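You operate a simulated robot arm through the tools that you are given. There is no shell and no other tool. Be economical: measure what you need, move in short steps, check, and stop when the job is done.

You run a simulated two-armed robot. Do the job below in one go: nothing can be reset, and whatever is moved stays where it is left.

TASK
Hold the round cake tin on the cream worktop by the toaster steady with one hand and put the oat bar packet in it with the other.

Only the result counts: the job must be done as asked and must still hold three seconds after the hand-in. Knocking over, shifting, dropping, spilling or breaking anything else fails it.

THE ROBOT
Two 7-joint arms with two-finger parallel grippers on one trunk, on a base that drives. Base frame: it is fixed to the floor where the robot stands at the start and does not move with it; the origin is under the middle of the robot, x ahead of it, y to its left, z up. Readings come in cm, rad, newtons and seconds.
The left shoulder is at the start at [7, 18.8, 111.5], the right one opposite. With the tool pointing down near the work surface each hand reaches from about 34 to 80 cm from the robot's upright axis, wherever it stands, measured 20 degrees to its own side. Places, roughly: round cake tin (20x20x7 cm) [20, -190, 90]. Payload 3.91 kg a hand.
The TCP of each hand is the grasp point between the finger pads, 3 cm short of the fingertips. In the tool frame z runs along the fingers and y along their closing line. The gripper opens to 11 cm. The fingers are 2 cm wide and 1 cm thick; the gripper's body (4.8 by 11.2 cm) begins 5.5 cm behind the TCP.
Orientation is that of the tool frame in the base frame, as a unit quaternion [x, y, z, w]. With the fingers straight down and closing along the base's y, the tool's x points along the base's -x, its y along +y and its z along -z.

THE INTERFACE
- The arms move only by the tool nudge_tool. It takes "left_series", "right_series" or both (then of equal length, played together; a hand with none holds still); each is a list of rows, each a list of 7 numbers: the shift along the tool's x, y, z in cm, then the turn, a rotation vector about the tool's x, y, z in rad, then the gripper command, from -1 (fully open) to 1 (shut), values between in proportion. In form: [[dx, dy, dz, wx, wy, wz, fingers], ...]. A call has 1 to 8 rows; each row is the pose to reach, as a shift and turn from the pose commanded when the call began, along the tool's axes at that moment. Rows are played at 5 a second. More than 5 cm and 0.15 rad between two rows, or a gripper value outside its range, and nothing of the call is played. A pose out of reach is approached as far as the arm can. The call stops where the force on the tool passes 40 N (or 10 N more than at its start, if that is more) or the arm is blocked; 0.2 s more then pass. The fingers move at their own pace (about 7.2 cm/s each) and stop on an object; they squeeze with about 35 N. The grip force told is the motor's: it shows also when the fingers shut on nothing. Time passes only in rows, and 0.2 s behind the last, so rows that repeat a pose let the fingers close. It gives the time, the measured TCP pose, the force on the tool (base axes), the opening and the grip force at its end, in the units of the frame above (readings bear some noise), with the torque about the TCP (base axes, N m) and any sound that the robot's microphone picked up.
- Cameras (640 x 400 px; columns grow to the right, rows downward): "scene" is now at [13.77, 2.07, 135.15]; the picture's right is [0.22, -0.98, 0.00], its down [-0.48, -0.11, -0.87] and it looks along [0.85, 0.19, -0.50] (base axes); focal length 256 px, centre (320, 200). "left" rides on the left gripper at [7.2, -1.7, -10.3] in its tool frame; the picture's right is [0.23, 0.97, 0.00], its down [-0.76, 0.18, -0.62] and it looks along [-0.61, 0.14, 0.78] (tool axes); focal length 222 px, centre (320, 200). "right" rides on the right gripper at [7.2, 1.7, -10.3] in its tool frame; the picture's right is [-0.23, 0.97, 0.00], its down [-0.76, -0.18, -0.62] and it looks along [-0.61, -0.14, 0.78] (tool axes); focal length 222 px, centre (320, 200). There is no depth. A picture from a camera that has moved, and an enlarged one, comes with that camera's place and axes in the base frame and with its lens.
- camera(camera): a new picture of that camera. The clock stands still meanwhile.
- slide_trunk(by): slides the trunk up (or, below 0, down) by that many cm; the arms and the scene camera ride with it, the base frame stays. It gives what a move gives, with no picture.
- drive_base(legs): drives the robot by 1 to 6 legs, each [ahead, turn to the left] in cm and rad, along the robot's own axes; the way and the turn of a leg run together, so that a leg with both is an arc; at most 150 cm and 3.142 rad a leg. The arms and the cameras ride along, it lands a little off, and it stops where it bumps. It gives what a move gives.
- pan_tilt(pan, tilt): turns the head with the scene camera to pan (to the left, within 1.501 rad either way) and tilt (down, from -0.506 to 1.204), counted from straight ahead of the robot. It gives what a move gives.
- inspect(camera, box): a new picture of the part [left, top, right, bottom] of that camera's present view, enlarged. The clock stands still meanwhile.
- hand_in(): hands the job in; it is judged then, once.

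Go step by step. Nothing tells you exact positions but the pictures and the camera data: compare them with the known pose of the tool, close in by small moves and look again before you grip or let go. The budget is 120 turns and 108 pictures, counting those below and the enlarged ones. Unless the task says otherwise, let go and move clear before handing in, and close with one line.

The tools are called by a JSON object that holds its "fn" and its "kwargs". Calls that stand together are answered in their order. nudge_tool: Moves the arms, as the interface text tells. Its arguments: {"type":"object","properties":{"left_series":{"type":"array","items":{"type":"array","items":{"type":"number"}}},"right_series":{"type":"array","items":{"type":"array","items":{"type":"number"}}}},"required":[]} The other tools are called the same way: slide_trunk (by) slides the trunk up or down; drive_base (legs) drives the base; pan_tilt (pan, tilt) turns the head that bears the scene camera; camera (camera) takes a picture; inspect (camera, box) takes an enlarged picture of a part of a camera's view; hand_in () hands the job in.

At the start:

```text
clock: 0.0
left_tool_pos: [51.68, 36.62, 111.76]
left_tool_rot: [0.0, 1.0, -0.001, 0.0]
left_wrist_force: [-0.3, -0.1, 0.2]
left_torque: [0.0, -0.01, -0.05]
left_width: 11.02
left_finger_force: 0.1
right_tool_pos: [45.22, -7.14, 119.54]
right_tool_rot: [0.0, 1.0, 0.0, 0.0]
right_wrist_force: [0.6, -0.3, -0.2]
right_torque: [-0.03, 0.02, -0.03]
right_width: 10.97
right_finger_force: 0.1
trunk travel left (down, up): [-62.5, 31.5]
robot x, y, heading: [-0.33, -0.2, -0.0]
head pan, tilt: [0.222, 0.518]
```

scene: 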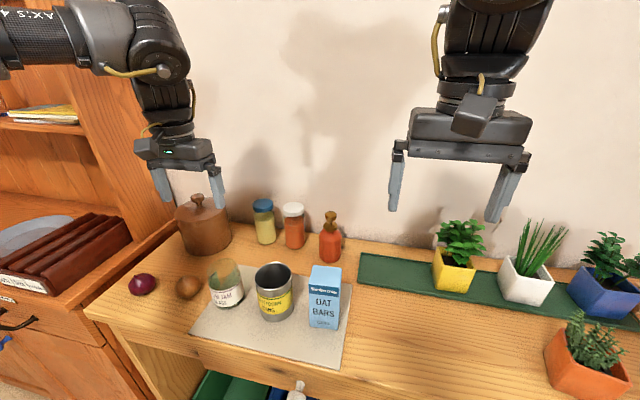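
right: 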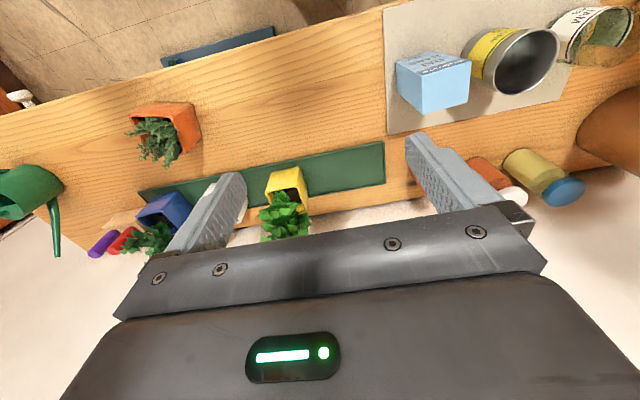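
left: 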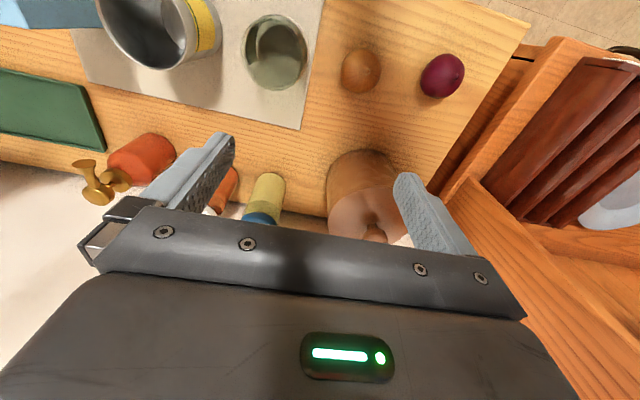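

I see the oat bar packet on a grey mat ahead of the robot; I enlarge it to measure it from two views.

{"fn": "inspect", "kwargs": {"camera": "scene", "box": [180, 200, 380, 370]}}

{"fn": "inspect", "kwargs": {"camera": "right", "box": [370, 0, 640, 169]}}

```text
2.35 times, centred on (280, 285) of scene
camera zoom: at [13.77, 2.07, 135.15], right [0.22, -0.98, 0.0], down [-0.48, -0.11, -0.87], along [0.85, 0.19, -0.5], focal length 602 px, centre (414, 0)
```

zoom: 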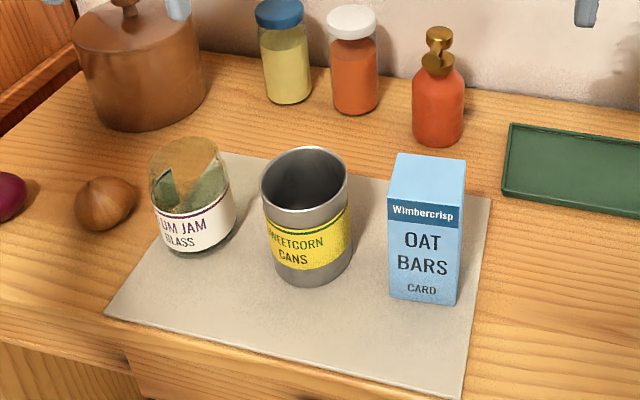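

```text
2.37 times, centred on (505, 84) of right
camera zoom: at [37.82, -5.45, 129.87], right [0.23, 0.97, 0.0], down [0.76, -0.18, 0.62], along [0.61, -0.14, -0.78], focal length 526 px, centre (-118, 473)
```

zoom: 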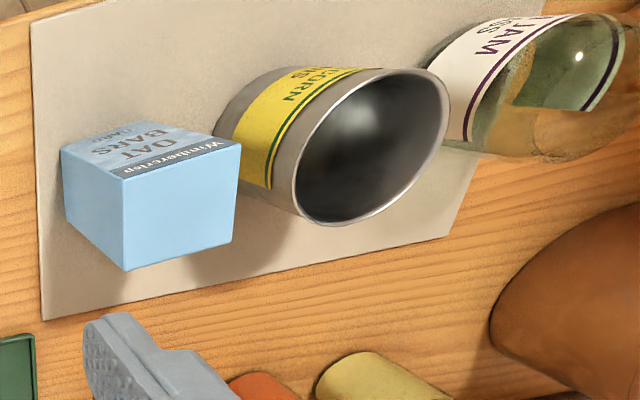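

The packet is about 5.5 (y) by 4.7 (x) by 12.5 tall, centred near [48, 8.6], worktop z about 86.5. I look to the right to see where the tin stands before choosing hands.

{"fn": "pan_tilt", "kwargs": {"pan": -1.45, "tilt": 0.3}}

{"fn": "camera", "kwargs": {"camera": "scene"}}

```text
clock: 1.7
left_tool_pos: [51.67, 36.48, 111.68]
left_tool_rot: [0.001, 1.0, -0.001, 0.0]
left_wrist_force: [0.0, 0.2, -0.8]
left_torque: [-0.03, 0.04, -0.02]
left_width: 11.02
left_finger_force: 0.0
right_tool_pos: [45.24, -7.11, 119.42]
right_tool_rot: [0.0, 1.0, 0.0, 0.0]
right_wrist_force: [0.4, -0.1, 0.1]
right_torque: [-0.05, -0.02, 0.02]
right_width: 11.01
right_finger_force: 0.1
trunk travel left (down, up): [-62.5, 31.5]
robot x, y, heading: [0.01, -0.08, -0.003]
head pan, tilt: [-1.45, 0.3]
```

```text
102 pictures are left
camera scene: at [6.06, -9.19, 137.16], right [-0.99, -0.12, 0.0], down [-0.04, 0.29, -0.96], along [0.12, -0.95, -0.3], focal length 256 px, centre (320, 200)
```

scene: 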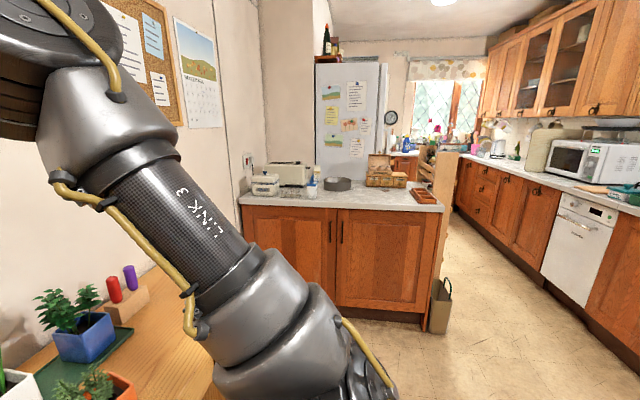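

{"fn": "inspect", "kwargs": {"camera": "scene", "box": [230, 130, 450, 268]}}

```text
2.90 times, centred on (340, 199) of scene
camera zoom: at [6.06, -9.19, 137.16], right [-0.99, -0.12, 0.0], down [-0.04, 0.29, -0.96], along [0.12, -0.95, -0.3], focal length 742 px, centre (262, 203)
```

zoom: 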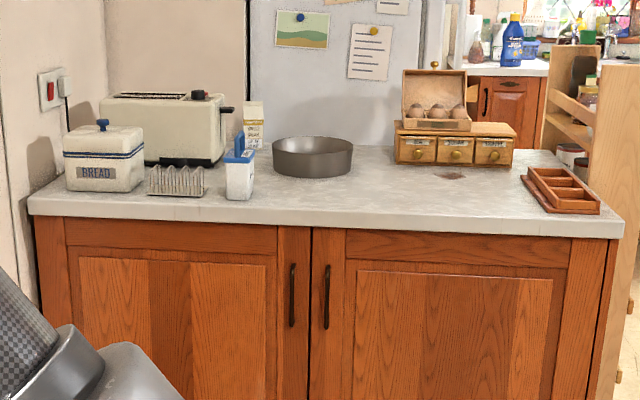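

The tin stands on the worktop to the right, with the jug and toaster on its robot-left side, so the left hand takes the packet and the right hand will hold the tin. I move the right hand aside and the left hand over the packet.

{"fn": "nudge_tool", "kwargs": {"left_series": [[0.5, -3.5, 0, 0, 0, 0, -0.45], [1, -7, 0, 0, 0, 0, -0.45], [1.5, -11, 0, 0, 0, 0, -0.45], [2, -15, 0, 0, 0, 0, -0.45], [2.5, -19, 1, 0, 0, -0.03, -0.45], [3, -23, 2, 0, 0, -0.06, -0.45], [3.6, -27.5, 3, 0, 0, -0.075, -0.45], [3.6, -27.9, 3.5, 0, 0, -0.075, -0.45]], "right_series": [[0, -4, 0, 0, 0, 0, -1], [0, -8, 0, 0, 0, 0, -1], [0, -12, 0, 0, 0, 0, -1], [0, -16, 0, 0, 0, 0, -1], [0, -19, 0, 0, 0, 0, -1], [0, -20, 0, 0, 0, 0, -1], [0, -20, 0, 0, 0, 0, -1], [0, -20, 0, 0, 0, 0, -1]]}}

{"fn": "pan_tilt", "kwargs": {"pan": 0.0, "tilt": 0.75}}

{"fn": "camera", "kwargs": {"camera": "scene"}}

{"fn": "camera", "kwargs": {"camera": "left"}}

```text
clock: 3.5
left_tool_pos: [44.14, 23.48, 109.49]
left_tool_rot: [-0.038, 0.999, -0.001, 0.0]
left_wrist_force: [0.0, -0.6, 0.1]
left_torque: [0.01, -0.02, 0.01]
left_width: 8.0
left_finger_force: 0.1
left hand out of reach, approached as far as the arm can: row 2, 3, 4, 5, 6, 7, 8
right_tool_pos: [45.28, -27.25, 119.57]
right_tool_rot: [0.0, 1.0, 0.0, 0.0]
right_wrist_force: [0.7, 0.0, -0.1]
right_torque: [-0.03, 0.0, 0.01]
right_width: 10.99
right_finger_force: 0.1
trunk travel left (down, up): [-62.5, 31.5]
robot x, y, heading: [0.17, 0.06, 0.0]
head pan, tilt: [-1.45, 0.3]
```

```text
clock: 5.1
left_tool_pos: [44.29, 23.59, 109.6]
left_tool_rot: [-0.038, 0.999, -0.001, 0.001]
left_wrist_force: [-0.1, 0.5, 0.1]
left_torque: [0.0, -0.01, 0.02]
left_width: 7.97
left_finger_force: 0.0
right_tool_pos: [45.27, -27.25, 119.48]
right_tool_rot: [0.001, 1.0, 0.0, 0.0]
right_wrist_force: [-0.5, 0.1, 0.0]
right_torque: [-0.02, -0.03, 0.0]
right_width: 11.03
right_finger_force: 0.1
trunk travel left (down, up): [-62.5, 31.5]
robot x, y, heading: [0.13, 0.26, -0.001]
head pan, tilt: [0.0, 0.75]
```

```text
100 pictures are left
camera scene: at [13.21, 0.05, 133.13], right [0.0, -1.0, 0.0], down [-0.68, 0.0, -0.73], along [0.73, 0.0, -0.68], focal length 256 px, centre (320, 200)
```

scene: 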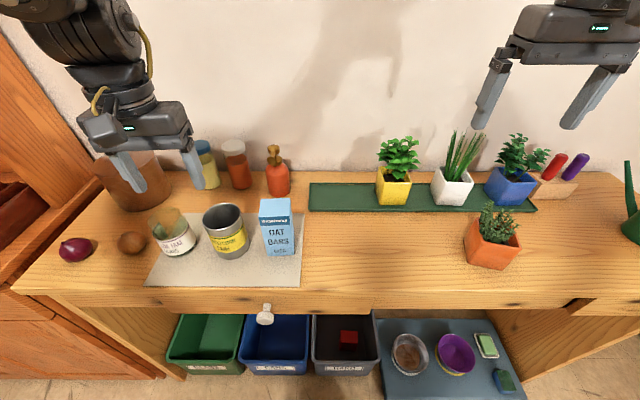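

```text
99 pictures are left
camera left: at [37.15, 21.3, 119.91], right [-0.3, 0.95, 0.0], down [0.75, 0.24, 0.62], along [0.6, 0.18, -0.78], focal length 222 px, centre (320, 200)
```

left: 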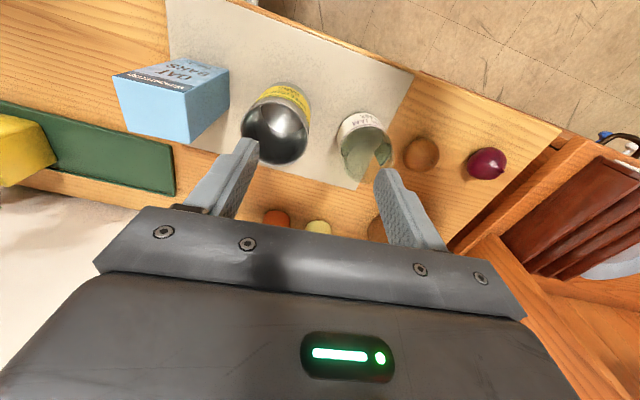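

The left hand cannot reach that far across, so I turn the robot a little to the right to bring the packet into the left arm's zone.

{"fn": "drive_base", "kwargs": {"legs": [[0, -0.3]]}}

{"fn": "camera", "kwargs": {"camera": "left"}}

```text
clock: 6.5
left_tool_pos: [49.37, 9.34, 109.52]
left_tool_rot: [0.112, 0.994, -0.002, 0.001]
left_wrist_force: [0.1, -0.6, 0.9]
left_torque: [0.02, 0.0, -0.01]
left_width: 7.98
left_finger_force: 0.0
right_tool_pos: [35.39, -39.29, 119.52]
right_tool_rot: [0.149, 0.989, 0.001, 0.0]
right_wrist_force: [-1.0, -0.3, -0.4]
right_torque: [0.01, 0.0, 0.03]
right_width: 11.04
right_finger_force: 0.0
trunk travel left (down, up): [-62.5, 31.5]
robot x, y, heading: [0.14, -0.29, -0.298]
head pan, tilt: [0.0, 0.75]
```

```text
98 pictures are left
camera left: at [41.79, 9.44, 119.9], right [-0.01, 1.0, 0.0], down [0.78, 0.01, 0.62], along [0.62, 0.0, -0.78], focal length 222 px, centre (320, 200)
```

left: 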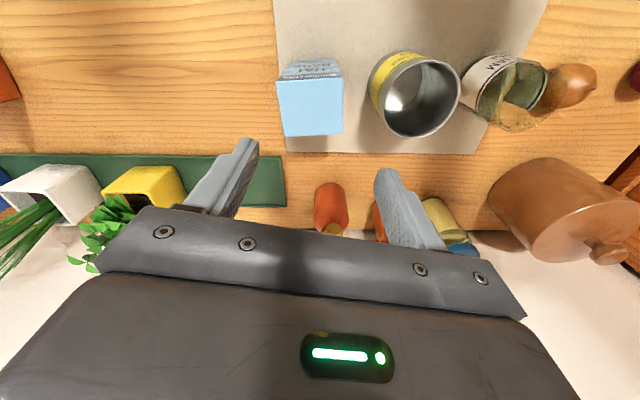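

The hand is now nearly above the packet; I align position and yaw, and lower a bit.

{"fn": "nudge_tool", "kwargs": {"left_series": [[0.6, -0.5, 0, 0, 0, -0.14, -0.45], [1.17, -1.03, 2, 0, 0, -0.285, -0.45], [1.17, -1.03, 5, 0, 0, -0.285, -0.45], [1.17, -1.03, 5, 0, 0, -0.285, -0.45]]}}

{"fn": "camera", "kwargs": {"camera": "left"}}

{"fn": "camera", "kwargs": {"camera": "scene"}}

```text
clock: 7.5
left_tool_pos: [55.25, 11.79, 110.06]
left_tool_rot: [-0.027, 1.0, -0.007, -0.002]
left_wrist_force: [0.6, -0.3, -0.4]
left_torque: [0.03, 0.02, -0.03]
left_width: 7.98
left_finger_force: 0.1
left hand out of reach, approached as far as the arm can: row 1, 2, 3, 4
right_tool_pos: [35.35, -39.76, 119.44]
right_tool_rot: [0.15, 0.989, 0.0, -0.001]
right_wrist_force: [-0.6, -1.1, 0.8]
right_torque: [0.05, 0.01, 0.03]
right_width: 10.99
right_finger_force: 0.0
trunk travel left (down, up): [-62.5, 31.5]
robot x, y, heading: [0.01, 0.0, -0.298]
head pan, tilt: [0.0, 0.75]
```

```text
97 pictures are left
camera left: at [48.02, 9.88, 120.49], right [-0.28, 0.96, -0.01], down [0.75, 0.23, 0.62], along [0.6, 0.16, -0.79], focal length 222 px, centre (320, 200)
```

left: 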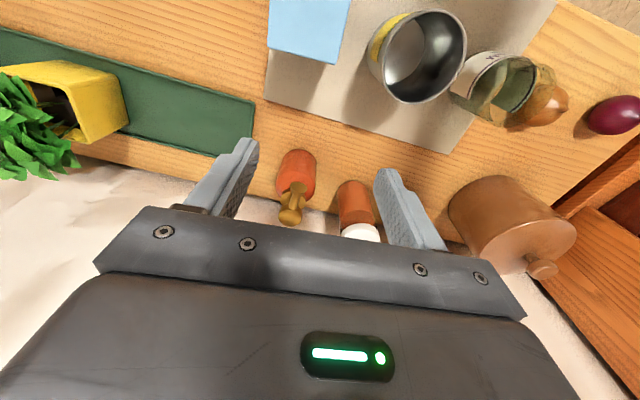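

```text
96 pictures are left
camera scene: at [12.77, -4.16, 133.1], right [-0.29, -0.96, 0.0], down [-0.65, 0.2, -0.73], along [0.7, -0.21, -0.68], focal length 256 px, centre (320, 200)
```

scene: 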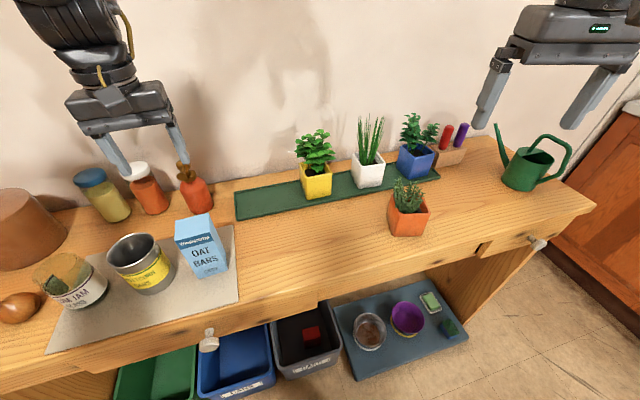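

The target seems to be out of the arm's comfortable range at this height. I raise the trunk so the hand works lower relative to the shoulder.

{"fn": "slide_trunk", "kwargs": {"by": 14}}

{"fn": "nudge_tool", "kwargs": {"left_series": [[0, 0, 4, 0, 0, 0, -0.45], [0, 0, 8, 0, 0, 0, -0.45], [0, 0, 12, 0, 0, 0, -0.45], [3, -1, 15, 0, 0, 0, -0.45], [3, -1, 15, 0, 0, 0, -0.45]]}}

```text
clock: 9.1
left_tool_pos: [55.17, 12.03, 124.09]
left_tool_rot: [-0.025, 1.0, -0.008, 0.0]
left_wrist_force: [-0.3, 0.5, 0.6]
left_torque: [-0.01, -0.01, -0.03]
left_width: 7.96
left_finger_force: 0.1
right_tool_pos: [35.3, -39.52, 133.45]
right_tool_rot: [0.148, 0.989, -0.001, -0.001]
right_wrist_force: [-0.6, -0.8, 0.7]
right_torque: [0.0, -0.01, -0.02]
right_width: 10.99
right_finger_force: 0.1
trunk travel left (down, up): [-76.5, 17.5]
robot x, y, heading: [0.1, 0.04, -0.303]
head pan, tilt: [0.0, 0.75]
```

```text
clock: 10.3
left_tool_pos: [56.46, 16.8, 109.63]
left_tool_rot: [-0.02, 1.0, -0.011, -0.003]
left_wrist_force: [-0.3, 0.0, 0.4]
left_torque: [-0.03, -0.02, -0.02]
left_width: 7.98
left_finger_force: 0.0
left hand out of reach, approached as far as the arm can: row 1, 2, 3, 4, 5
right_tool_pos: [35.28, -39.4, 133.58]
right_tool_rot: [0.148, 0.989, 0.001, -0.001]
right_wrist_force: [-0.4, -0.7, 0.3]
right_torque: [0.0, 0.04, 0.0]
right_width: 11.0
right_finger_force: 0.1
trunk travel left (down, up): [-76.5, 17.5]
robot x, y, heading: [0.23, -0.31, -0.292]
head pan, tilt: [0.0, 0.75]
```

Still limited; I test whether the yaw relative to the robot is the cause by turning the tool back.

{"fn": "nudge_tool", "kwargs": {"left_series": [[0, 0, 0, 0, 0, 0.14, -0.45], [0, 0, 0, 0, 0, 0.28, -0.45], [0, 0, 0, 0, 0, 0.34, -0.45], [3, 0, 0, 0, 0, 0.34, -0.45], [6, 0, 0, 0, 0, 0.34, -0.45], [6, 0, 0, 0, 0, 0.34, -0.45]]}}

{"fn": "camera", "kwargs": {"camera": "scene"}}

```text
clock: 11.7
left_tool_pos: [50.35, 15.98, 110.13]
left_tool_rot: [0.144, 0.99, -0.009, 0.0]
left_wrist_force: [-0.3, 0.1, 0.4]
left_torque: [0.02, 0.03, 0.02]
left_width: 7.97
left_finger_force: 0.1
right_tool_pos: [35.49, -39.41, 133.48]
right_tool_rot: [0.148, 0.989, 0.0, -0.001]
right_wrist_force: [0.0, 0.5, 1.0]
right_torque: [-0.02, 0.0, -0.02]
right_width: 10.99
right_finger_force: 0.0
trunk travel left (down, up): [-76.5, 17.5]
robot x, y, heading: [-0.12, -0.24, -0.303]
head pan, tilt: [0.0, 0.75]
```

```text
95 pictures are left
camera scene: at [12.76, -3.87, 147.11], right [-0.29, -0.96, 0.0], down [-0.65, 0.2, -0.73], along [0.7, -0.22, -0.68], focal length 256 px, centre (320, 200)
```

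scene: 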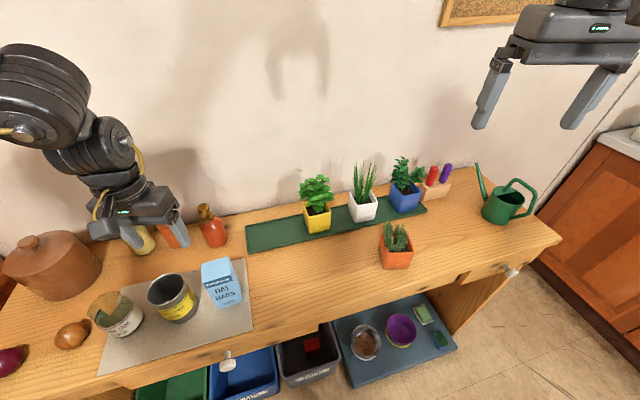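

Yaw is the limiting factor. I test how far across the left hand gets with zero yaw relative to the robot.

{"fn": "nudge_tool", "kwargs": {"left_series": [[-1, -4, 0, 0, 0, 0, -0.45], [-2, -8, 0, 0, 0, 0, -0.45], [-3, -12, 0, 0, 0, 0, -0.45], [-4, -16, 0, 0, 0, 0, -0.45], [-4.6, -19, 0, 0, 0, 0, -0.45], [-4.6, -21.5, 0, 0, 0, 0, -0.45], [-4.6, -21.5, 0, 0, 0, 0, -0.45]]}}

```text
clock: 13.3
left_tool_pos: [51.69, 6.87, 110.78]
left_tool_rot: [0.144, 0.99, -0.009, 0.001]
left_wrist_force: [-0.3, 0.5, -0.7]
left_torque: [-0.01, 0.03, 0.0]
left_width: 7.97
left_finger_force: 0.1
left hand out of reach, approached as far as the arm can: row 2, 3, 4, 5, 6, 7
right_tool_pos: [35.35, -39.43, 133.53]
right_tool_rot: [0.149, 0.989, -0.001, -0.001]
right_wrist_force: [0.4, 0.3, 0.3]
right_torque: [-0.01, 0.04, 0.01]
right_width: 10.99
right_finger_force: 0.1
trunk travel left (down, up): [-76.5, 17.5]
robot x, y, heading: [-0.12, 0.13, -0.301]
head pan, tilt: [0.0, 0.75]
```

Zero yaw limits the cross-reach; turning the tool the other way (closing along x) should free it. I rotate the hand about its axis.

{"fn": "nudge_tool", "kwargs": {"left_series": [[0, 0, 0, 0, 0, 0.15, -0.45], [0, 0, 0, 0, 0, 0.3, -0.45], [0, 0, 0, 0, 0, 0.45, -0.45], [0, 0, 0, 0, 0, 0.6, -0.45], [0, 0, 0, 0, 0, 0.75, -0.45], [0, 0, 0, 0, 0, 0.9, -0.45], [0, 0, 0, 0, 0, 1.05, -0.45], [0, 0, 0, 0, 0, 1.2, -0.45]]}}

{"fn": "camera", "kwargs": {"camera": "left"}}

```text
clock: 15.1
left_tool_pos: [51.4, 6.82, 109.74]
left_tool_rot: [0.678, 0.735, -0.007, 0.006]
left_wrist_force: [-0.2, 0.2, 0.6]
left_torque: [0.01, -0.01, 0.02]
left_width: 7.96
left_finger_force: 0.2
left hand out of reach, approached as far as the arm can: row 2, 3, 4, 5, 6, 7, 8
right_tool_pos: [35.24, -39.37, 133.56]
right_tool_rot: [0.149, 0.989, 0.001, 0.0]
right_wrist_force: [-0.4, -0.1, -0.1]
right_torque: [0.01, 0.01, 0.0]
right_width: 10.99
right_finger_force: 0.0
trunk travel left (down, up): [-76.5, 17.5]
robot x, y, heading: [0.31, -0.26, -0.294]
head pan, tilt: [0.0, 0.75]
```

```text
94 pictures are left
camera left: at [49.13, 14.21, 120.09], right [0.95, 0.3, -0.01], down [0.24, -0.73, 0.64], along [0.19, -0.61, -0.77], focal length 222 px, centre (320, 200)
```

left: 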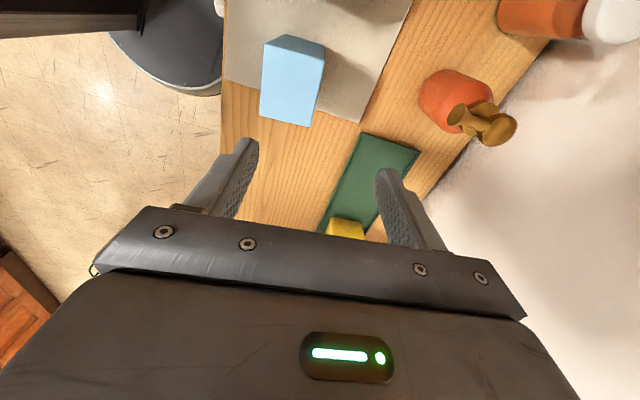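

Now the fingers close along x. I shift over the packet centre and lower to just above it.

{"fn": "nudge_tool", "kwargs": {"left_series": [[1, -1.5, 0, 0, 0, 0, -0.45], [2.06, -3.14, 1, 0, 0, 0, -0.45], [2.06, -3.14, 4, 0, 0, 0, -0.45], [2.06, -3.14, 5.5, 0, 0, 0, -0.45], [2.06, -3.14, 5.5, 0, 0, 0, -0.45]]}}

{"fn": "camera", "kwargs": {"camera": "left"}}

{"fn": "inspect", "kwargs": {"camera": "scene", "box": [60, 130, 340, 330]}}

```text
clock: 16.3
left_tool_pos: [47.92, 8.54, 104.14]
left_tool_rot: [0.678, 0.735, -0.008, 0.006]
left_wrist_force: [0.0, 0.5, 0.7]
left_torque: [0.01, -0.01, 0.02]
left_width: 7.99
left_finger_force: 0.0
right_tool_pos: [35.22, -39.37, 133.54]
right_tool_rot: [0.149, 0.989, 0.0, 0.0]
right_wrist_force: [-0.5, 0.3, -0.7]
right_torque: [-0.01, 0.0, 0.02]
right_width: 10.99
right_finger_force: 0.1
trunk travel left (down, up): [-76.5, 17.5]
robot x, y, heading: [-0.0, 0.12, -0.296]
head pan, tilt: [0.0, 0.75]
```

```text
93 pictures are left
camera left: at [45.79, 15.83, 114.54], right [0.95, 0.31, -0.01], down [0.24, -0.73, 0.64], along [0.19, -0.61, -0.77], focal length 222 px, centre (320, 200)
```

left: 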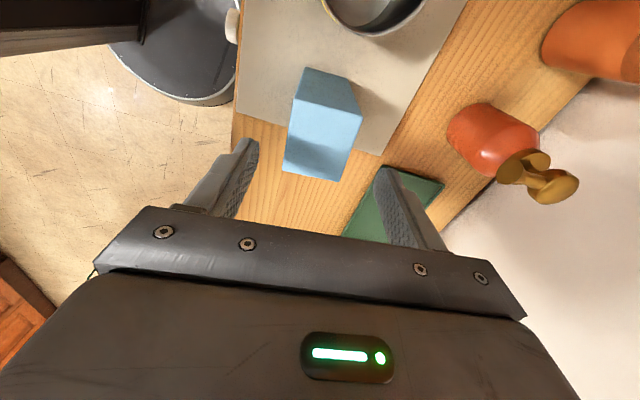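

```text
2.00 times, centred on (200, 230) of scene
camera zoom: at [12.51, -3.85, 147.14], right [-0.29, -0.96, 0.0], down [-0.65, 0.2, -0.73], along [0.7, -0.22, -0.68], focal length 512 px, centre (560, 140)
```

zoom: 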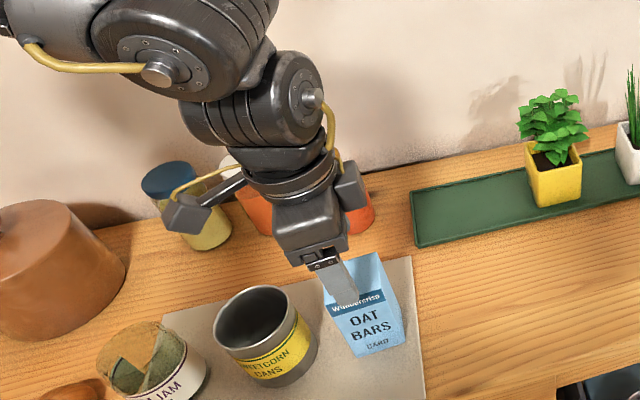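

Aligned over the packet. I lower until the pads are at its upper part, then close.

{"fn": "nudge_tool", "kwargs": {"left_series": [[0.3, 0.1, 3, 0, 0, 0, -0.45], [0.3, 0.1, 6, 0, 0, 0, -0.45], [0.3, 0.1, 9, 0, 0, 0, -0.45], [0.3, 0.1, 9, 0, 0, 0, -0.45]]}}

{"fn": "camera", "kwargs": {"camera": "left"}}

{"fn": "inspect", "kwargs": {"camera": "scene", "box": [60, 130, 340, 330]}}

```text
clock: 17.3
left_tool_pos: [48.43, 11.57, 97.04]
left_tool_rot: [0.678, 0.735, -0.008, 0.006]
left_wrist_force: [0.3, -0.3, 0.1]
left_torque: [0.01, -0.02, 0.03]
left_width: 7.97
left_finger_force: 0.0
left hand out of reach, approached as far as the arm can: row 1, 2, 3, 4
right_tool_pos: [35.33, -39.46, 133.45]
right_tool_rot: [0.149, 0.989, 0.0, 0.0]
right_wrist_force: [-0.3, 0.4, 0.5]
right_torque: [0.01, 0.01, -0.04]
right_width: 11.01
right_finger_force: 0.1
trunk travel left (down, up): [-76.5, 17.5]
robot x, y, heading: [-0.48, 0.06, -0.299]
head pan, tilt: [0.0, 0.75]
```

```text
91 pictures are left
camera left: at [46.16, 18.89, 107.37], right [0.95, 0.31, -0.01], down [0.24, -0.73, 0.64], along [0.19, -0.61, -0.77], focal length 222 px, centre (320, 200)
```

left: 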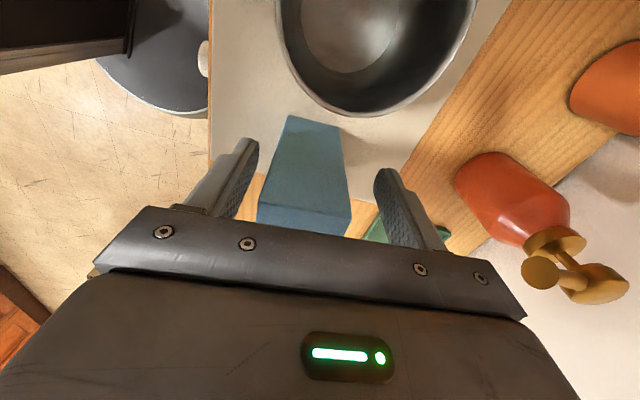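

```text
2.00 times, centred on (200, 230) of scene
camera zoom: at [12.64, -3.87, 147.13], right [-0.29, -0.96, 0.0], down [-0.65, 0.2, -0.73], along [0.7, -0.22, -0.68], focal length 512 px, centre (560, 140)
```

zoom: 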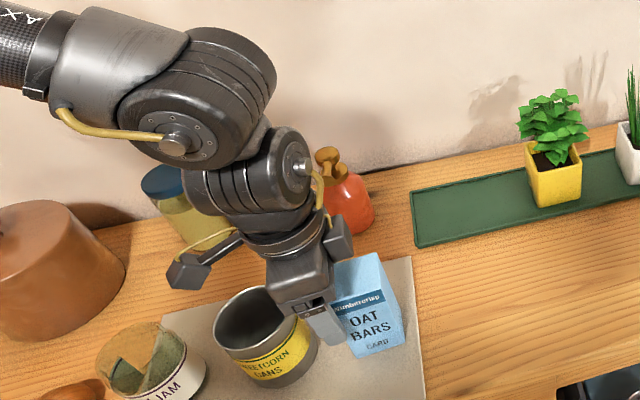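

The arm drifted toward the can at its limit, without contact. I go back up to the reachable pose, then lower the whole trunk so the hand comes straight down.

{"fn": "nudge_tool", "kwargs": {"left_series": [[0, 0, -3, 0, 0, 0, -0.45], [0, 0, -7, 0, 0, 0, -0.45], [-1.4, 0, -7.2, 0, 0, 0, -0.45], [-2.7, -0.5, -7.2, 0, 0, 0, -0.45], [-2.7, -0.5, -7.2, 0, 0, 0, -0.45]]}}

{"fn": "camera", "kwargs": {"camera": "left"}}

```text
clock: 18.5
left_tool_pos: [47.91, 8.93, 104.32]
left_tool_rot: [0.678, 0.735, -0.006, 0.006]
left_wrist_force: [0.4, 0.6, 0.4]
left_torque: [-0.02, -0.03, 0.0]
left_width: 8.0
left_finger_force: 0.0
right_tool_pos: [35.28, -39.48, 133.48]
right_tool_rot: [0.149, 0.989, 0.0, 0.0]
right_wrist_force: [0.5, 0.2, 0.3]
right_torque: [0.01, 0.04, 0.01]
right_width: 11.02
right_finger_force: 0.0
trunk travel left (down, up): [-76.5, 17.5]
robot x, y, heading: [0.04, -0.13, -0.298]
head pan, tilt: [0.0, 0.75]
```

```text
89 pictures are left
camera left: at [45.63, 16.16, 114.52], right [0.95, 0.31, -0.01], down [0.24, -0.73, 0.64], along [0.19, -0.61, -0.77], focal length 222 px, centre (320, 200)
```

left: 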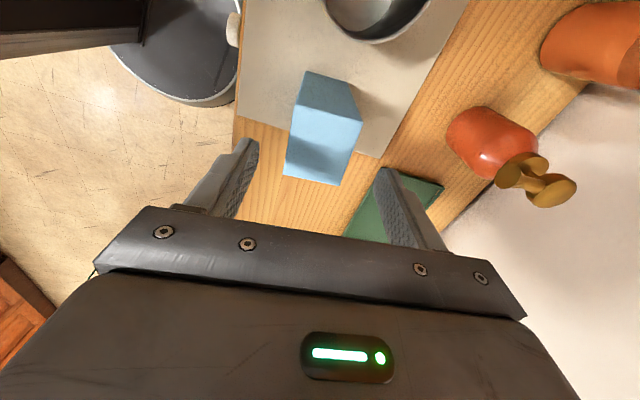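

Back above the packet with a good alignment; lowering by the trunk.

{"fn": "slide_trunk", "kwargs": {"by": -9}}

{"fn": "camera", "kwargs": {"camera": "left"}}

{"fn": "inspect", "kwargs": {"camera": "scene", "box": [60, 130, 340, 330]}}

```text
clock: 19.8
left_tool_pos: [47.96, 8.95, 95.32]
left_tool_rot: [0.678, 0.735, -0.006, 0.006]
left_wrist_force: [-0.9, -0.4, -0.6]
left_torque: [0.01, 0.01, 0.01]
left_width: 7.99
left_finger_force: 0.1
right_tool_pos: [35.33, -39.39, 124.49]
right_tool_rot: [0.15, 0.989, 0.0, 0.0]
right_wrist_force: [-0.6, 0.4, -0.6]
right_torque: [0.01, -0.03, 0.02]
right_width: 10.98
right_finger_force: 0.1
trunk travel left (down, up): [-67.5, 26.5]
robot x, y, heading: [0.21, 0.14, -0.299]
head pan, tilt: [0.0, 0.75]
```

```text
88 pictures are left
camera left: at [45.71, 16.15, 105.49], right [0.95, 0.31, -0.01], down [0.24, -0.73, 0.64], along [0.19, -0.61, -0.77], focal length 222 px, centre (320, 200)
```

left: 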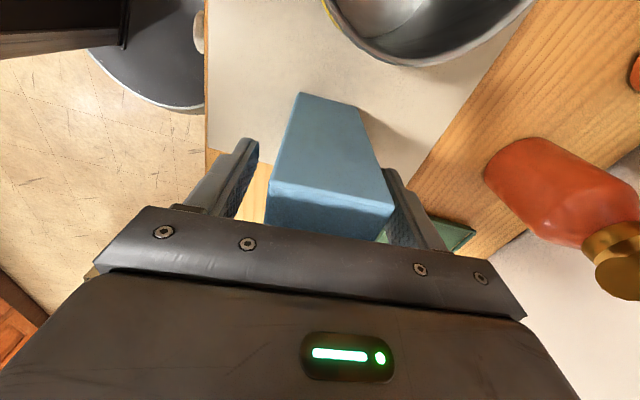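

```text
2.00 times, centred on (200, 230) of scene
camera zoom: at [12.61, -3.85, 138.13], right [-0.29, -0.96, 0.0], down [-0.65, 0.2, -0.73], along [0.7, -0.22, -0.68], focal length 512 px, centre (560, 140)
```

zoom: 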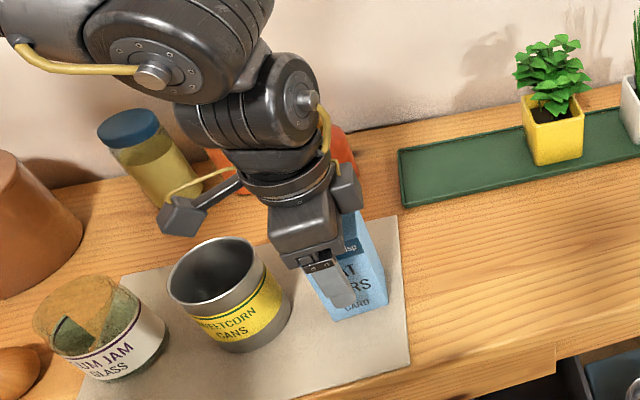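

The packet lies between the fingers; I nudge slightly to centre and close.

{"fn": "nudge_tool", "kwargs": {"left_series": [[0, 0.3, 0, 0, 0, 0, -0.2], [0, 0.3, 0, 0, 0, 0, 0.3], [0, 0.3, 0, 0, 0, 0, 1], [0, 0.3, 0, 0, 0, 0, 1], [0, 0.3, 0, 0, 0, 0, 1]]}}

{"fn": "slide_trunk", "kwargs": {"by": 3}}

{"fn": "camera", "kwargs": {"camera": "left"}}

{"fn": "inspect", "kwargs": {"camera": "scene", "box": [60, 130, 340, 330]}}

```text
clock: 21.0
left_tool_pos: [48.31, 8.92, 95.25]
left_tool_rot: [0.678, 0.735, -0.008, 0.005]
left_wrist_force: [-0.1, -0.6, 0.0]
left_torque: [0.0, 0.01, -0.02]
left_width: 4.91
left_finger_force: 35.2
right_tool_pos: [35.37, -39.4, 124.6]
right_tool_rot: [0.148, 0.989, -0.001, 0.001]
right_wrist_force: [-0.3, 0.1, -0.5]
right_torque: [-0.03, -0.01, -0.01]
right_width: 11.0
right_finger_force: 0.1
trunk travel left (down, up): [-67.5, 26.5]
robot x, y, heading: [0.02, -0.27, -0.301]
head pan, tilt: [0.0, 0.75]
```

```text
clock: 21.7
left_tool_pos: [48.31, 8.84, 98.27]
left_tool_rot: [0.677, 0.735, -0.007, 0.005]
left_wrist_force: [0.7, 0.5, -0.4]
left_torque: [0.03, -0.03, 0.0]
left_width: 4.91
left_finger_force: 35.1
right_tool_pos: [35.36, -39.45, 127.48]
right_tool_rot: [0.149, 0.989, -0.001, 0.001]
right_wrist_force: [-0.1, 0.0, 0.1]
right_torque: [0.01, 0.03, 0.02]
right_width: 11.0
right_finger_force: 0.0
trunk travel left (down, up): [-70.5, 23.5]
robot x, y, heading: [0.05, -0.02, -0.299]
head pan, tilt: [0.0, 0.75]
```

```text
86 pictures are left
camera left: at [46.04, 16.13, 108.49], right [0.95, 0.31, -0.01], down [0.24, -0.73, 0.64], along [0.19, -0.61, -0.77], focal length 222 px, centre (320, 200)
```

left: 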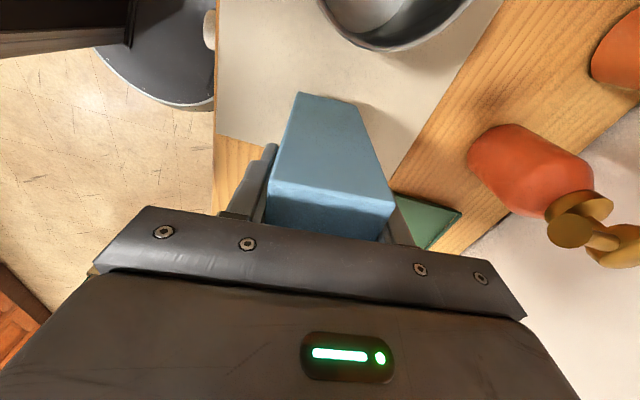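

```text
2.00 times, centred on (200, 230) of scene
camera zoom: at [12.67, -3.87, 141.12], right [-0.29, -0.96, 0.0], down [-0.65, 0.2, -0.73], along [0.7, -0.22, -0.68], focal length 512 px, centre (560, 140)
```

zoom: 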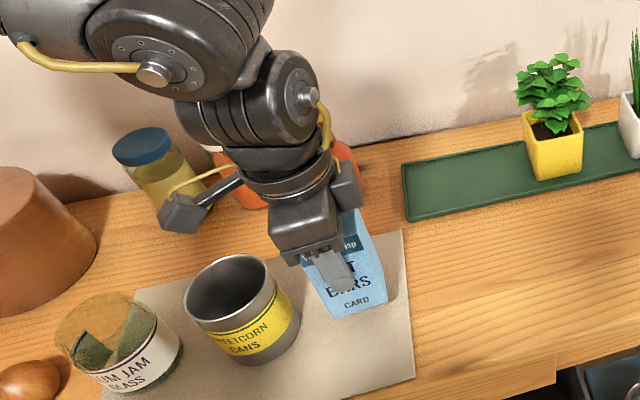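

The packet is held. I raise the trunk to carry it clear, then turn to face the cream worktop and look.

{"fn": "slide_trunk", "kwargs": {"by": 22}}

{"fn": "drive_base", "kwargs": {"legs": [[0, -1.27]]}}

{"fn": "pan_tilt", "kwargs": {"pan": 0.0, "tilt": 0.45}}

{"fn": "camera", "kwargs": {"camera": "scene"}}

```text
clock: 24.1
left_tool_pos: [48.31, 8.89, 120.31]
left_tool_rot: [0.677, 0.735, -0.007, 0.006]
left_wrist_force: [0.0, 0.9, -0.2]
left_torque: [-0.03, -0.01, 0.02]
left_width: 4.95
left_finger_force: 35.0
right_tool_pos: [35.33, -39.46, 149.47]
right_tool_rot: [0.149, 0.989, 0.0, 0.0]
right_wrist_force: [0.7, 0.5, -0.3]
right_torque: [-0.01, -0.02, 0.0]
right_width: 10.97
right_finger_force: 0.0
trunk travel left (down, up): [-92.5, 1.5]
robot x, y, heading: [-0.25, 0.04, -0.299]
head pan, tilt: [0.0, 0.75]
```

```text
clock: 27.6
left_tool_pos: [23.74, -43.04, 120.25]
left_tool_rot: [0.979, 0.201, -0.009, -0.001]
left_wrist_force: [-0.5, -0.4, 0.4]
left_torque: [0.01, 0.01, 0.02]
left_width: 4.86
left_finger_force: 35.8
right_tool_pos: [-26.13, -46.05, 149.59]
right_tool_rot: [0.699, 0.715, -0.001, 0.0]
right_wrist_force: [0.1, -0.4, 0.0]
right_torque: [-0.01, 0.03, -0.01]
right_width: 11.0
right_finger_force: 0.0
trunk travel left (down, up): [-92.5, 1.5]
robot x, y, heading: [0.06, 0.4, -1.547]
head pan, tilt: [0.0, 0.75]
```

```text
clock: 28.4
left_tool_pos: [23.79, -42.99, 120.22]
left_tool_rot: [0.98, 0.201, -0.009, 0.001]
left_wrist_force: [0.2, -0.6, -0.1]
left_torque: [0.0, 0.01, 0.0]
left_width: 4.9
left_finger_force: 35.1
right_tool_pos: [-26.17, -46.03, 149.48]
right_tool_rot: [0.698, 0.716, 0.0, -0.001]
right_wrist_force: [0.2, 0.0, -0.1]
right_torque: [0.05, -0.01, 0.02]
right_width: 11.01
right_finger_force: 0.1
trunk travel left (down, up): [-92.5, 1.5]
robot x, y, heading: [-0.1, 0.37, -1.545]
head pan, tilt: [0.0, 0.45]
```

```text
84 pictures are left
camera scene: at [0.24, -14.15, 165.76], right [-1.0, -0.02, 0.0], down [-0.01, 0.44, -0.9], along [0.02, -0.9, -0.44], focal length 256 px, centre (320, 200)
```

scene: 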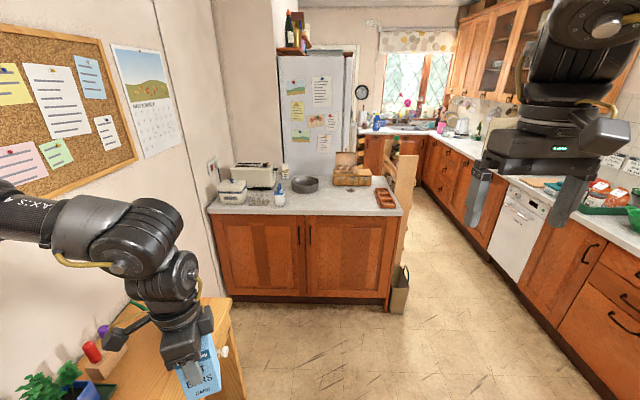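

The way to the cream worktop looks clear, with the tin a little left of ahead. I drive forward 75 cm and look again.

{"fn": "drive_base", "kwargs": {"legs": [[75, -0.025]]}}

{"fn": "pan_tilt", "kwargs": {"pan": 0.0, "tilt": 0.6}}

{"fn": "camera", "kwargs": {"camera": "scene"}}

```text
clock: 32.5
left_tool_pos: [22.96, -119.54, 120.19]
left_tool_rot: [0.983, 0.185, -0.008, 0.0]
left_wrist_force: [0.1, 0.9, -0.5]
left_torque: [0.0, 0.02, -0.01]
left_width: 4.9
left_finger_force: 34.8
right_tool_pos: [-27.15, -120.77, 149.59]
right_tool_rot: [0.71, 0.704, -0.001, 0.001]
right_wrist_force: [-0.3, 0.3, -0.1]
right_torque: [-0.01, -0.02, -0.01]
right_width: 11.0
right_finger_force: 0.1
trunk travel left (down, up): [-92.5, 1.5]
robot x, y, heading: [0.38, -75.79, -1.582]
head pan, tilt: [0.0, 0.45]
```

```text
clock: 33.2
left_tool_pos: [22.88, -119.76, 120.19]
left_tool_rot: [0.983, 0.185, -0.01, 0.001]
left_wrist_force: [0.5, -0.9, -0.3]
left_torque: [-0.01, 0.02, 0.01]
left_width: 4.93
left_finger_force: 34.6
right_tool_pos: [-27.19, -120.96, 149.51]
right_tool_rot: [0.71, 0.704, 0.0, 0.0]
right_wrist_force: [0.4, 0.3, 0.1]
right_torque: [0.0, 0.02, -0.03]
right_width: 11.0
right_finger_force: 0.1
trunk travel left (down, up): [-92.5, 1.5]
robot x, y, heading: [0.69, -75.96, -1.577]
head pan, tilt: [0.0, 0.6]
```

```text
83 pictures are left
camera scene: at [0.35, -89.69, 164.42], right [-1.0, 0.01, 0.0], down [0.01, 0.56, -0.83], along [-0.01, -0.83, -0.56], focal length 256 px, centre (320, 200)
```

scene: 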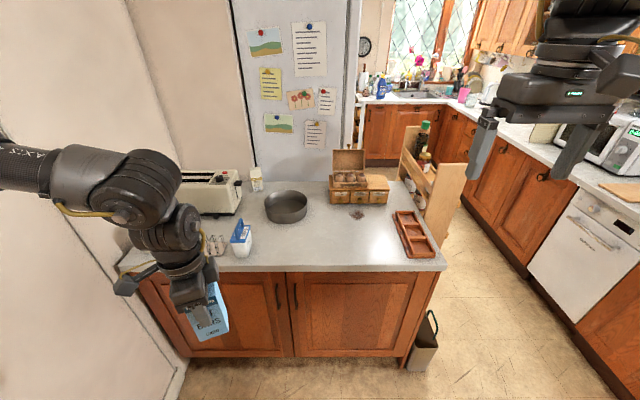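

The tin is at about [14.4, -187], worktop z about 90, front edge near y = -155. I drive closer, stopping some 36 cm short of the edge.

{"fn": "drive_base", "kwargs": {"legs": [[40, 0.0]]}}

{"fn": "pan_tilt", "kwargs": {"pan": 0.1, "tilt": 0.75}}

{"fn": "camera", "kwargs": {"camera": "scene"}}

```text
clock: 35.7
left_tool_pos: [22.36, -161.07, 120.28]
left_tool_rot: [0.983, 0.185, -0.008, 0.001]
left_wrist_force: [-0.2, -0.3, -0.9]
left_torque: [0.0, -0.01, -0.01]
left_width: 4.92
left_finger_force: 34.9
right_tool_pos: [-27.47, -162.37, 149.64]
right_tool_rot: [0.71, 0.704, -0.001, 0.0]
right_wrist_force: [0.6, 0.2, 0.4]
right_torque: [-0.04, 0.0, 0.02]
right_width: 11.0
right_finger_force: 0.1
trunk travel left (down, up): [-92.5, 1.5]
robot x, y, heading: [0.43, -117.64, -1.578]
head pan, tilt: [0.0, 0.6]
```

```text
clock: 36.4
left_tool_pos: [22.62, -161.12, 120.25]
left_tool_rot: [0.983, 0.185, -0.01, 0.001]
left_wrist_force: [-1.1, 0.1, 0.1]
left_torque: [0.0, -0.02, 0.0]
left_width: 4.89
left_finger_force: 35.4
right_tool_pos: [-27.55, -162.49, 149.55]
right_tool_rot: [0.71, 0.704, 0.0, 0.0]
right_wrist_force: [0.5, 0.2, -0.2]
right_torque: [0.01, 0.0, 0.03]
right_width: 11.02
right_finger_force: 0.1
trunk travel left (down, up): [-92.5, 1.5]
robot x, y, heading: [-0.01, -117.13, -1.577]
head pan, tilt: [0.099, 0.75]
```

```text
82 pictures are left
camera scene: at [0.8, -130.58, 163.14], right [-1.0, -0.09, 0.0], down [-0.06, 0.68, -0.73], along [0.07, -0.73, -0.68], focal length 256 px, centre (320, 200)
```

scene: 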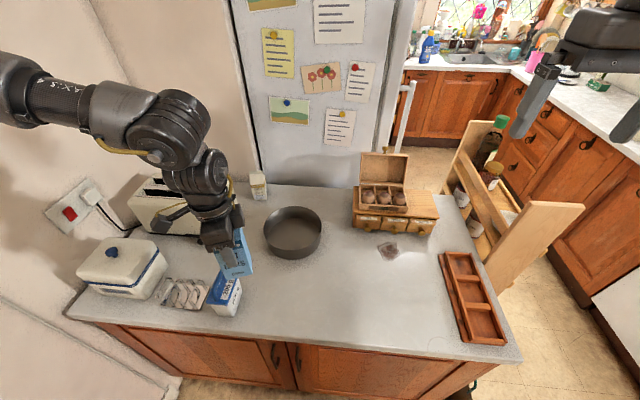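

The tin's rim centre triangulates to about [15, -187, 97]. I move the left hand with the packet over the tin, staying high, to see whether it reaches.

{"fn": "nudge_tool", "kwargs": {"left_series": [[-2.2, 3.7, 0, 0, 0, 0, 1], [-4.4, 7.4, 0, 0, 0, 0, 1], [-6.6, 11.1, 0, 0, 0, 0, 1], [-8.8, 14.8, 0, 0, 0, 0, 1], [-11, 18.5, 0, 0, 0, 0, 1], [-13.6, 22.6, 0, 0, 0, 0, 1], [-13.6, 22.6, 0, 0, 0, 0, 1]]}}

{"fn": "camera", "kwargs": {"camera": "scene"}}

{"fn": "camera", "kwargs": {"camera": "left"}}

```text
clock: 38.0
left_tool_pos: [28.15, -173.75, 123.01]
left_tool_rot: [0.983, 0.185, -0.01, 0.001]
left_wrist_force: [0.3, 0.6, 0.9]
left_torque: [-0.02, -0.01, -0.02]
left_width: 4.89
left_finger_force: 34.8
left hand out of reach, approached as far as the arm can: row 1, 2, 3, 4, 5, 6, 7
right_tool_pos: [-27.45, -162.54, 149.59]
right_tool_rot: [0.71, 0.704, 0.001, 0.0]
right_wrist_force: [-0.1, 0.9, 0.3]
right_torque: [-0.01, -0.01, 0.02]
right_width: 10.98
right_finger_force: 0.3
trunk travel left (down, up): [-92.5, 1.5]
robot x, y, heading: [0.04, -117.48, -1.581]
head pan, tilt: [0.099, 0.75]
```

```text
81 pictures are left
camera scene: at [0.77, -130.62, 163.13], right [-1.0, -0.09, 0.0], down [-0.06, 0.68, -0.73], along [0.07, -0.73, -0.68], focal length 256 px, centre (320, 200)
```

scene: 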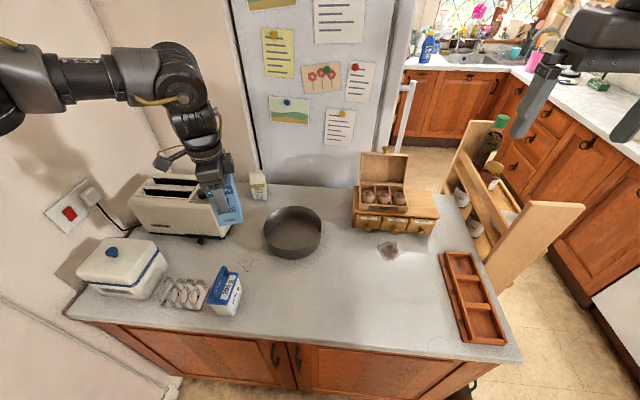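

```text
80 pictures are left
camera left: at [34.42, -169.43, 133.39], right [0.57, -0.82, -0.01], down [-0.63, -0.44, 0.64], along [-0.53, -0.36, -0.77], focal length 222 px, centre (320, 200)
```

left: 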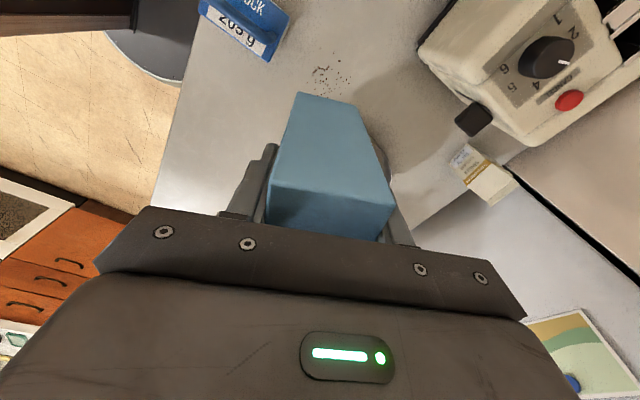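

The left arm is limited moving inward in this posture. Before choosing the base position I test how far the right arm reaches inward at working height.

{"fn": "nudge_tool", "kwargs": {"right_series": [[-2, 2, 3.8, 0, 0, 0, -1], [-4, 4, 7.6, 0, 0, 0, -1], [-6, 7, 10.5, 0, 0, 0, -1], [-8, 10, 13.5, 0, 0, 0, -1], [-10, 13, 16.5, 0, 0, 0, -1], [-11.5, 16.5, 19.5, 0, 0, 0, -1], [-13, 20, 22.5, 0, 0, 0, -1], [-13, 24, 25, 0, 0, 0, -1]]}}

{"fn": "camera", "kwargs": {"camera": "scene"}}

```text
clock: 39.8
left_tool_pos: [28.52, -173.81, 123.04]
left_tool_rot: [0.983, 0.185, -0.011, -0.001]
left_wrist_force: [0.3, -0.2, -0.2]
left_torque: [0.01, 0.01, 0.0]
left_width: 4.9
left_finger_force: 35.0
right_tool_pos: [-3.16, -176.19, 124.68]
right_tool_rot: [0.71, 0.704, 0.0, -0.001]
right_wrist_force: [0.0, 1.0, 0.3]
right_torque: [-0.02, 0.03, 0.02]
right_width: 11.02
right_finger_force: 0.1
trunk travel left (down, up): [-92.5, 1.5]
robot x, y, heading: [0.02, -117.25, -1.575]
head pan, tilt: [0.099, 0.75]
```

```text
79 pictures are left
camera scene: at [1.17, -130.79, 163.12], right [-1.0, -0.09, 0.0], down [-0.06, 0.68, -0.73], along [0.06, -0.73, -0.68], focal length 256 px, centre (320, 200)
```

scene: 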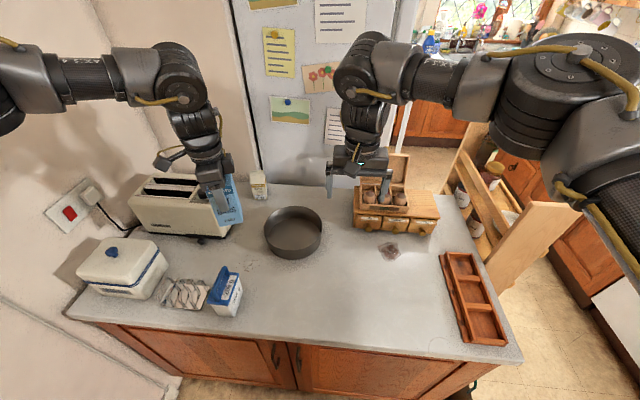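

The right arm crosses inward well. I test it further inward and lower.

{"fn": "nudge_tool", "kwargs": {"right_series": [[0, 3.5, 1.5, 0, 0, 0, -1], [0, 7, 3, 0, 0, 0, -1], [0, 10, 5, 0, 0, 0, -1], [0, 12, 7, 0, 0, 0, -1], [0, 12, 7, 0, 0, 0, -1]]}}

```text
clock: 41.0
left_tool_pos: [28.06, -173.78, 123.08]
left_tool_rot: [0.983, 0.185, -0.009, 0.001]
left_wrist_force: [0.7, 0.4, 0.2]
left_torque: [-0.01, 0.0, 0.02]
left_width: 4.88
left_finger_force: 35.2
right_tool_pos: [7.89, -175.9, 118.2]
right_tool_rot: [0.711, 0.703, 0.001, 0.0]
right_wrist_force: [0.3, 0.2, 0.1]
right_torque: [-0.03, 0.01, -0.01]
right_width: 11.02
right_finger_force: 0.1
right hand out of reach, approached as far as the arm can: row 4, 5
trunk travel left (down, up): [-92.5, 1.5]
robot x, y, heading: [0.1, -117.35, -1.581]
head pan, tilt: [0.099, 0.75]
```

The right arm crosses to about 8 cm left of centre, while the left seems stuck in a poor posture. I bring the right back a bit, raise the left hand high, pull it back and unturn its yaw to find a better posture.

{"fn": "nudge_tool", "kwargs": {"left_series": [[0.5, -1.2, -3, 0, 0, -0.15, 1], [1, -2.4, -6, 0, 0, -0.3, 1], [1.5, -3.6, -9, 0, 0, -0.45, 1], [2, -4.8, -12, 0, 0, -0.6, 1], [2.5, -6, -15, 0, 0, -0.75, 1], [3, -7.2, -18, 0, 0, -0.9, 1], [3.5, -8.4, -20, 0, 0, -1.05, 1], [3.6, -9.3, -22, 0, 0, -1.19, 1]], "right_series": [[0, -4, -2, 0, 0, 0, -1], [0, -8, -4, 0, 0, 0, -1], [0, -12, -4, 0, 0, 0, -1], [0, -16, -4, 0, 0, 0, -1], [0, -20, -4, 0, 0, 0, -1], [0, -22, -4, 0, 0, 0, -1], [0, -22, -4, 0, 0, 0, -1], [0, -22, -4, 0, 0, 0, -1]]}}

{"fn": "camera", "kwargs": {"camera": "scene"}}

```text
clock: 42.8
left_tool_pos: [28.28, -163.79, 144.61]
left_tool_rot: [0.71, 0.704, -0.009, -0.004]
left_wrist_force: [-0.3, 0.9, -0.5]
left_torque: [-0.02, -0.04, 0.0]
left_width: 4.91
left_finger_force: 34.7
right_tool_pos: [-14.06, -175.66, 122.31]
right_tool_rot: [0.71, 0.704, -0.001, 0.0]
right_wrist_force: [-0.2, 0.7, 0.7]
right_torque: [0.01, -0.01, 0.0]
right_width: 11.01
right_finger_force: 0.0
trunk travel left (down, up): [-92.5, 1.5]
robot x, y, heading: [0.43, -117.17, -1.58]
head pan, tilt: [0.099, 0.75]
```

```text
78 pictures are left
camera scene: at [0.73, -130.55, 163.13], right [-1.0, -0.09, 0.0], down [-0.06, 0.68, -0.73], along [0.07, -0.73, -0.68], focal length 256 px, centre (320, 200)
```

scene: 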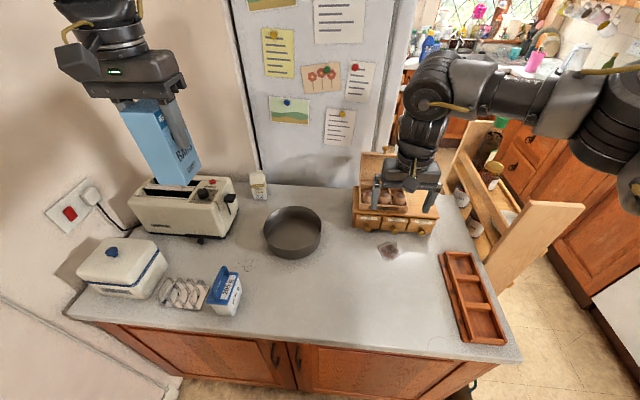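

Now with zero relative yaw and high, I try moving the left hand inward.

{"fn": "nudge_tool", "kwargs": {"left_series": [[0, -4, 0, 0, 0, 0, 1], [0, -8, 0, 0, 0, 0, 1], [0, -12, 0, 0, 0, 0, 1], [0, -16, 0, 0, 0, 0, 1], [0, -16, 0, 0, 0, 0, 1]]}}

```text
clock: 44.0
left_tool_pos: [21.61, -159.47, 142.12]
left_tool_rot: [0.712, 0.703, -0.011, -0.008]
left_wrist_force: [-0.2, 1.1, -0.5]
left_torque: [-0.02, -0.01, -0.01]
left_width: 4.92
left_finger_force: 35.2
left hand out of reach, approached as far as the arm can: row 1, 2, 3, 4, 5
right_tool_pos: [-14.24, -175.72, 122.2]
right_tool_rot: [0.71, 0.704, 0.0, 0.0]
right_wrist_force: [-0.3, -0.6, -0.3]
right_torque: [0.03, -0.03, -0.04]
right_width: 10.96
right_finger_force: 0.2
trunk travel left (down, up): [-92.5, 1.5]
robot x, y, heading: [0.11, -117.37, -1.578]
head pan, tilt: [0.099, 0.75]
```

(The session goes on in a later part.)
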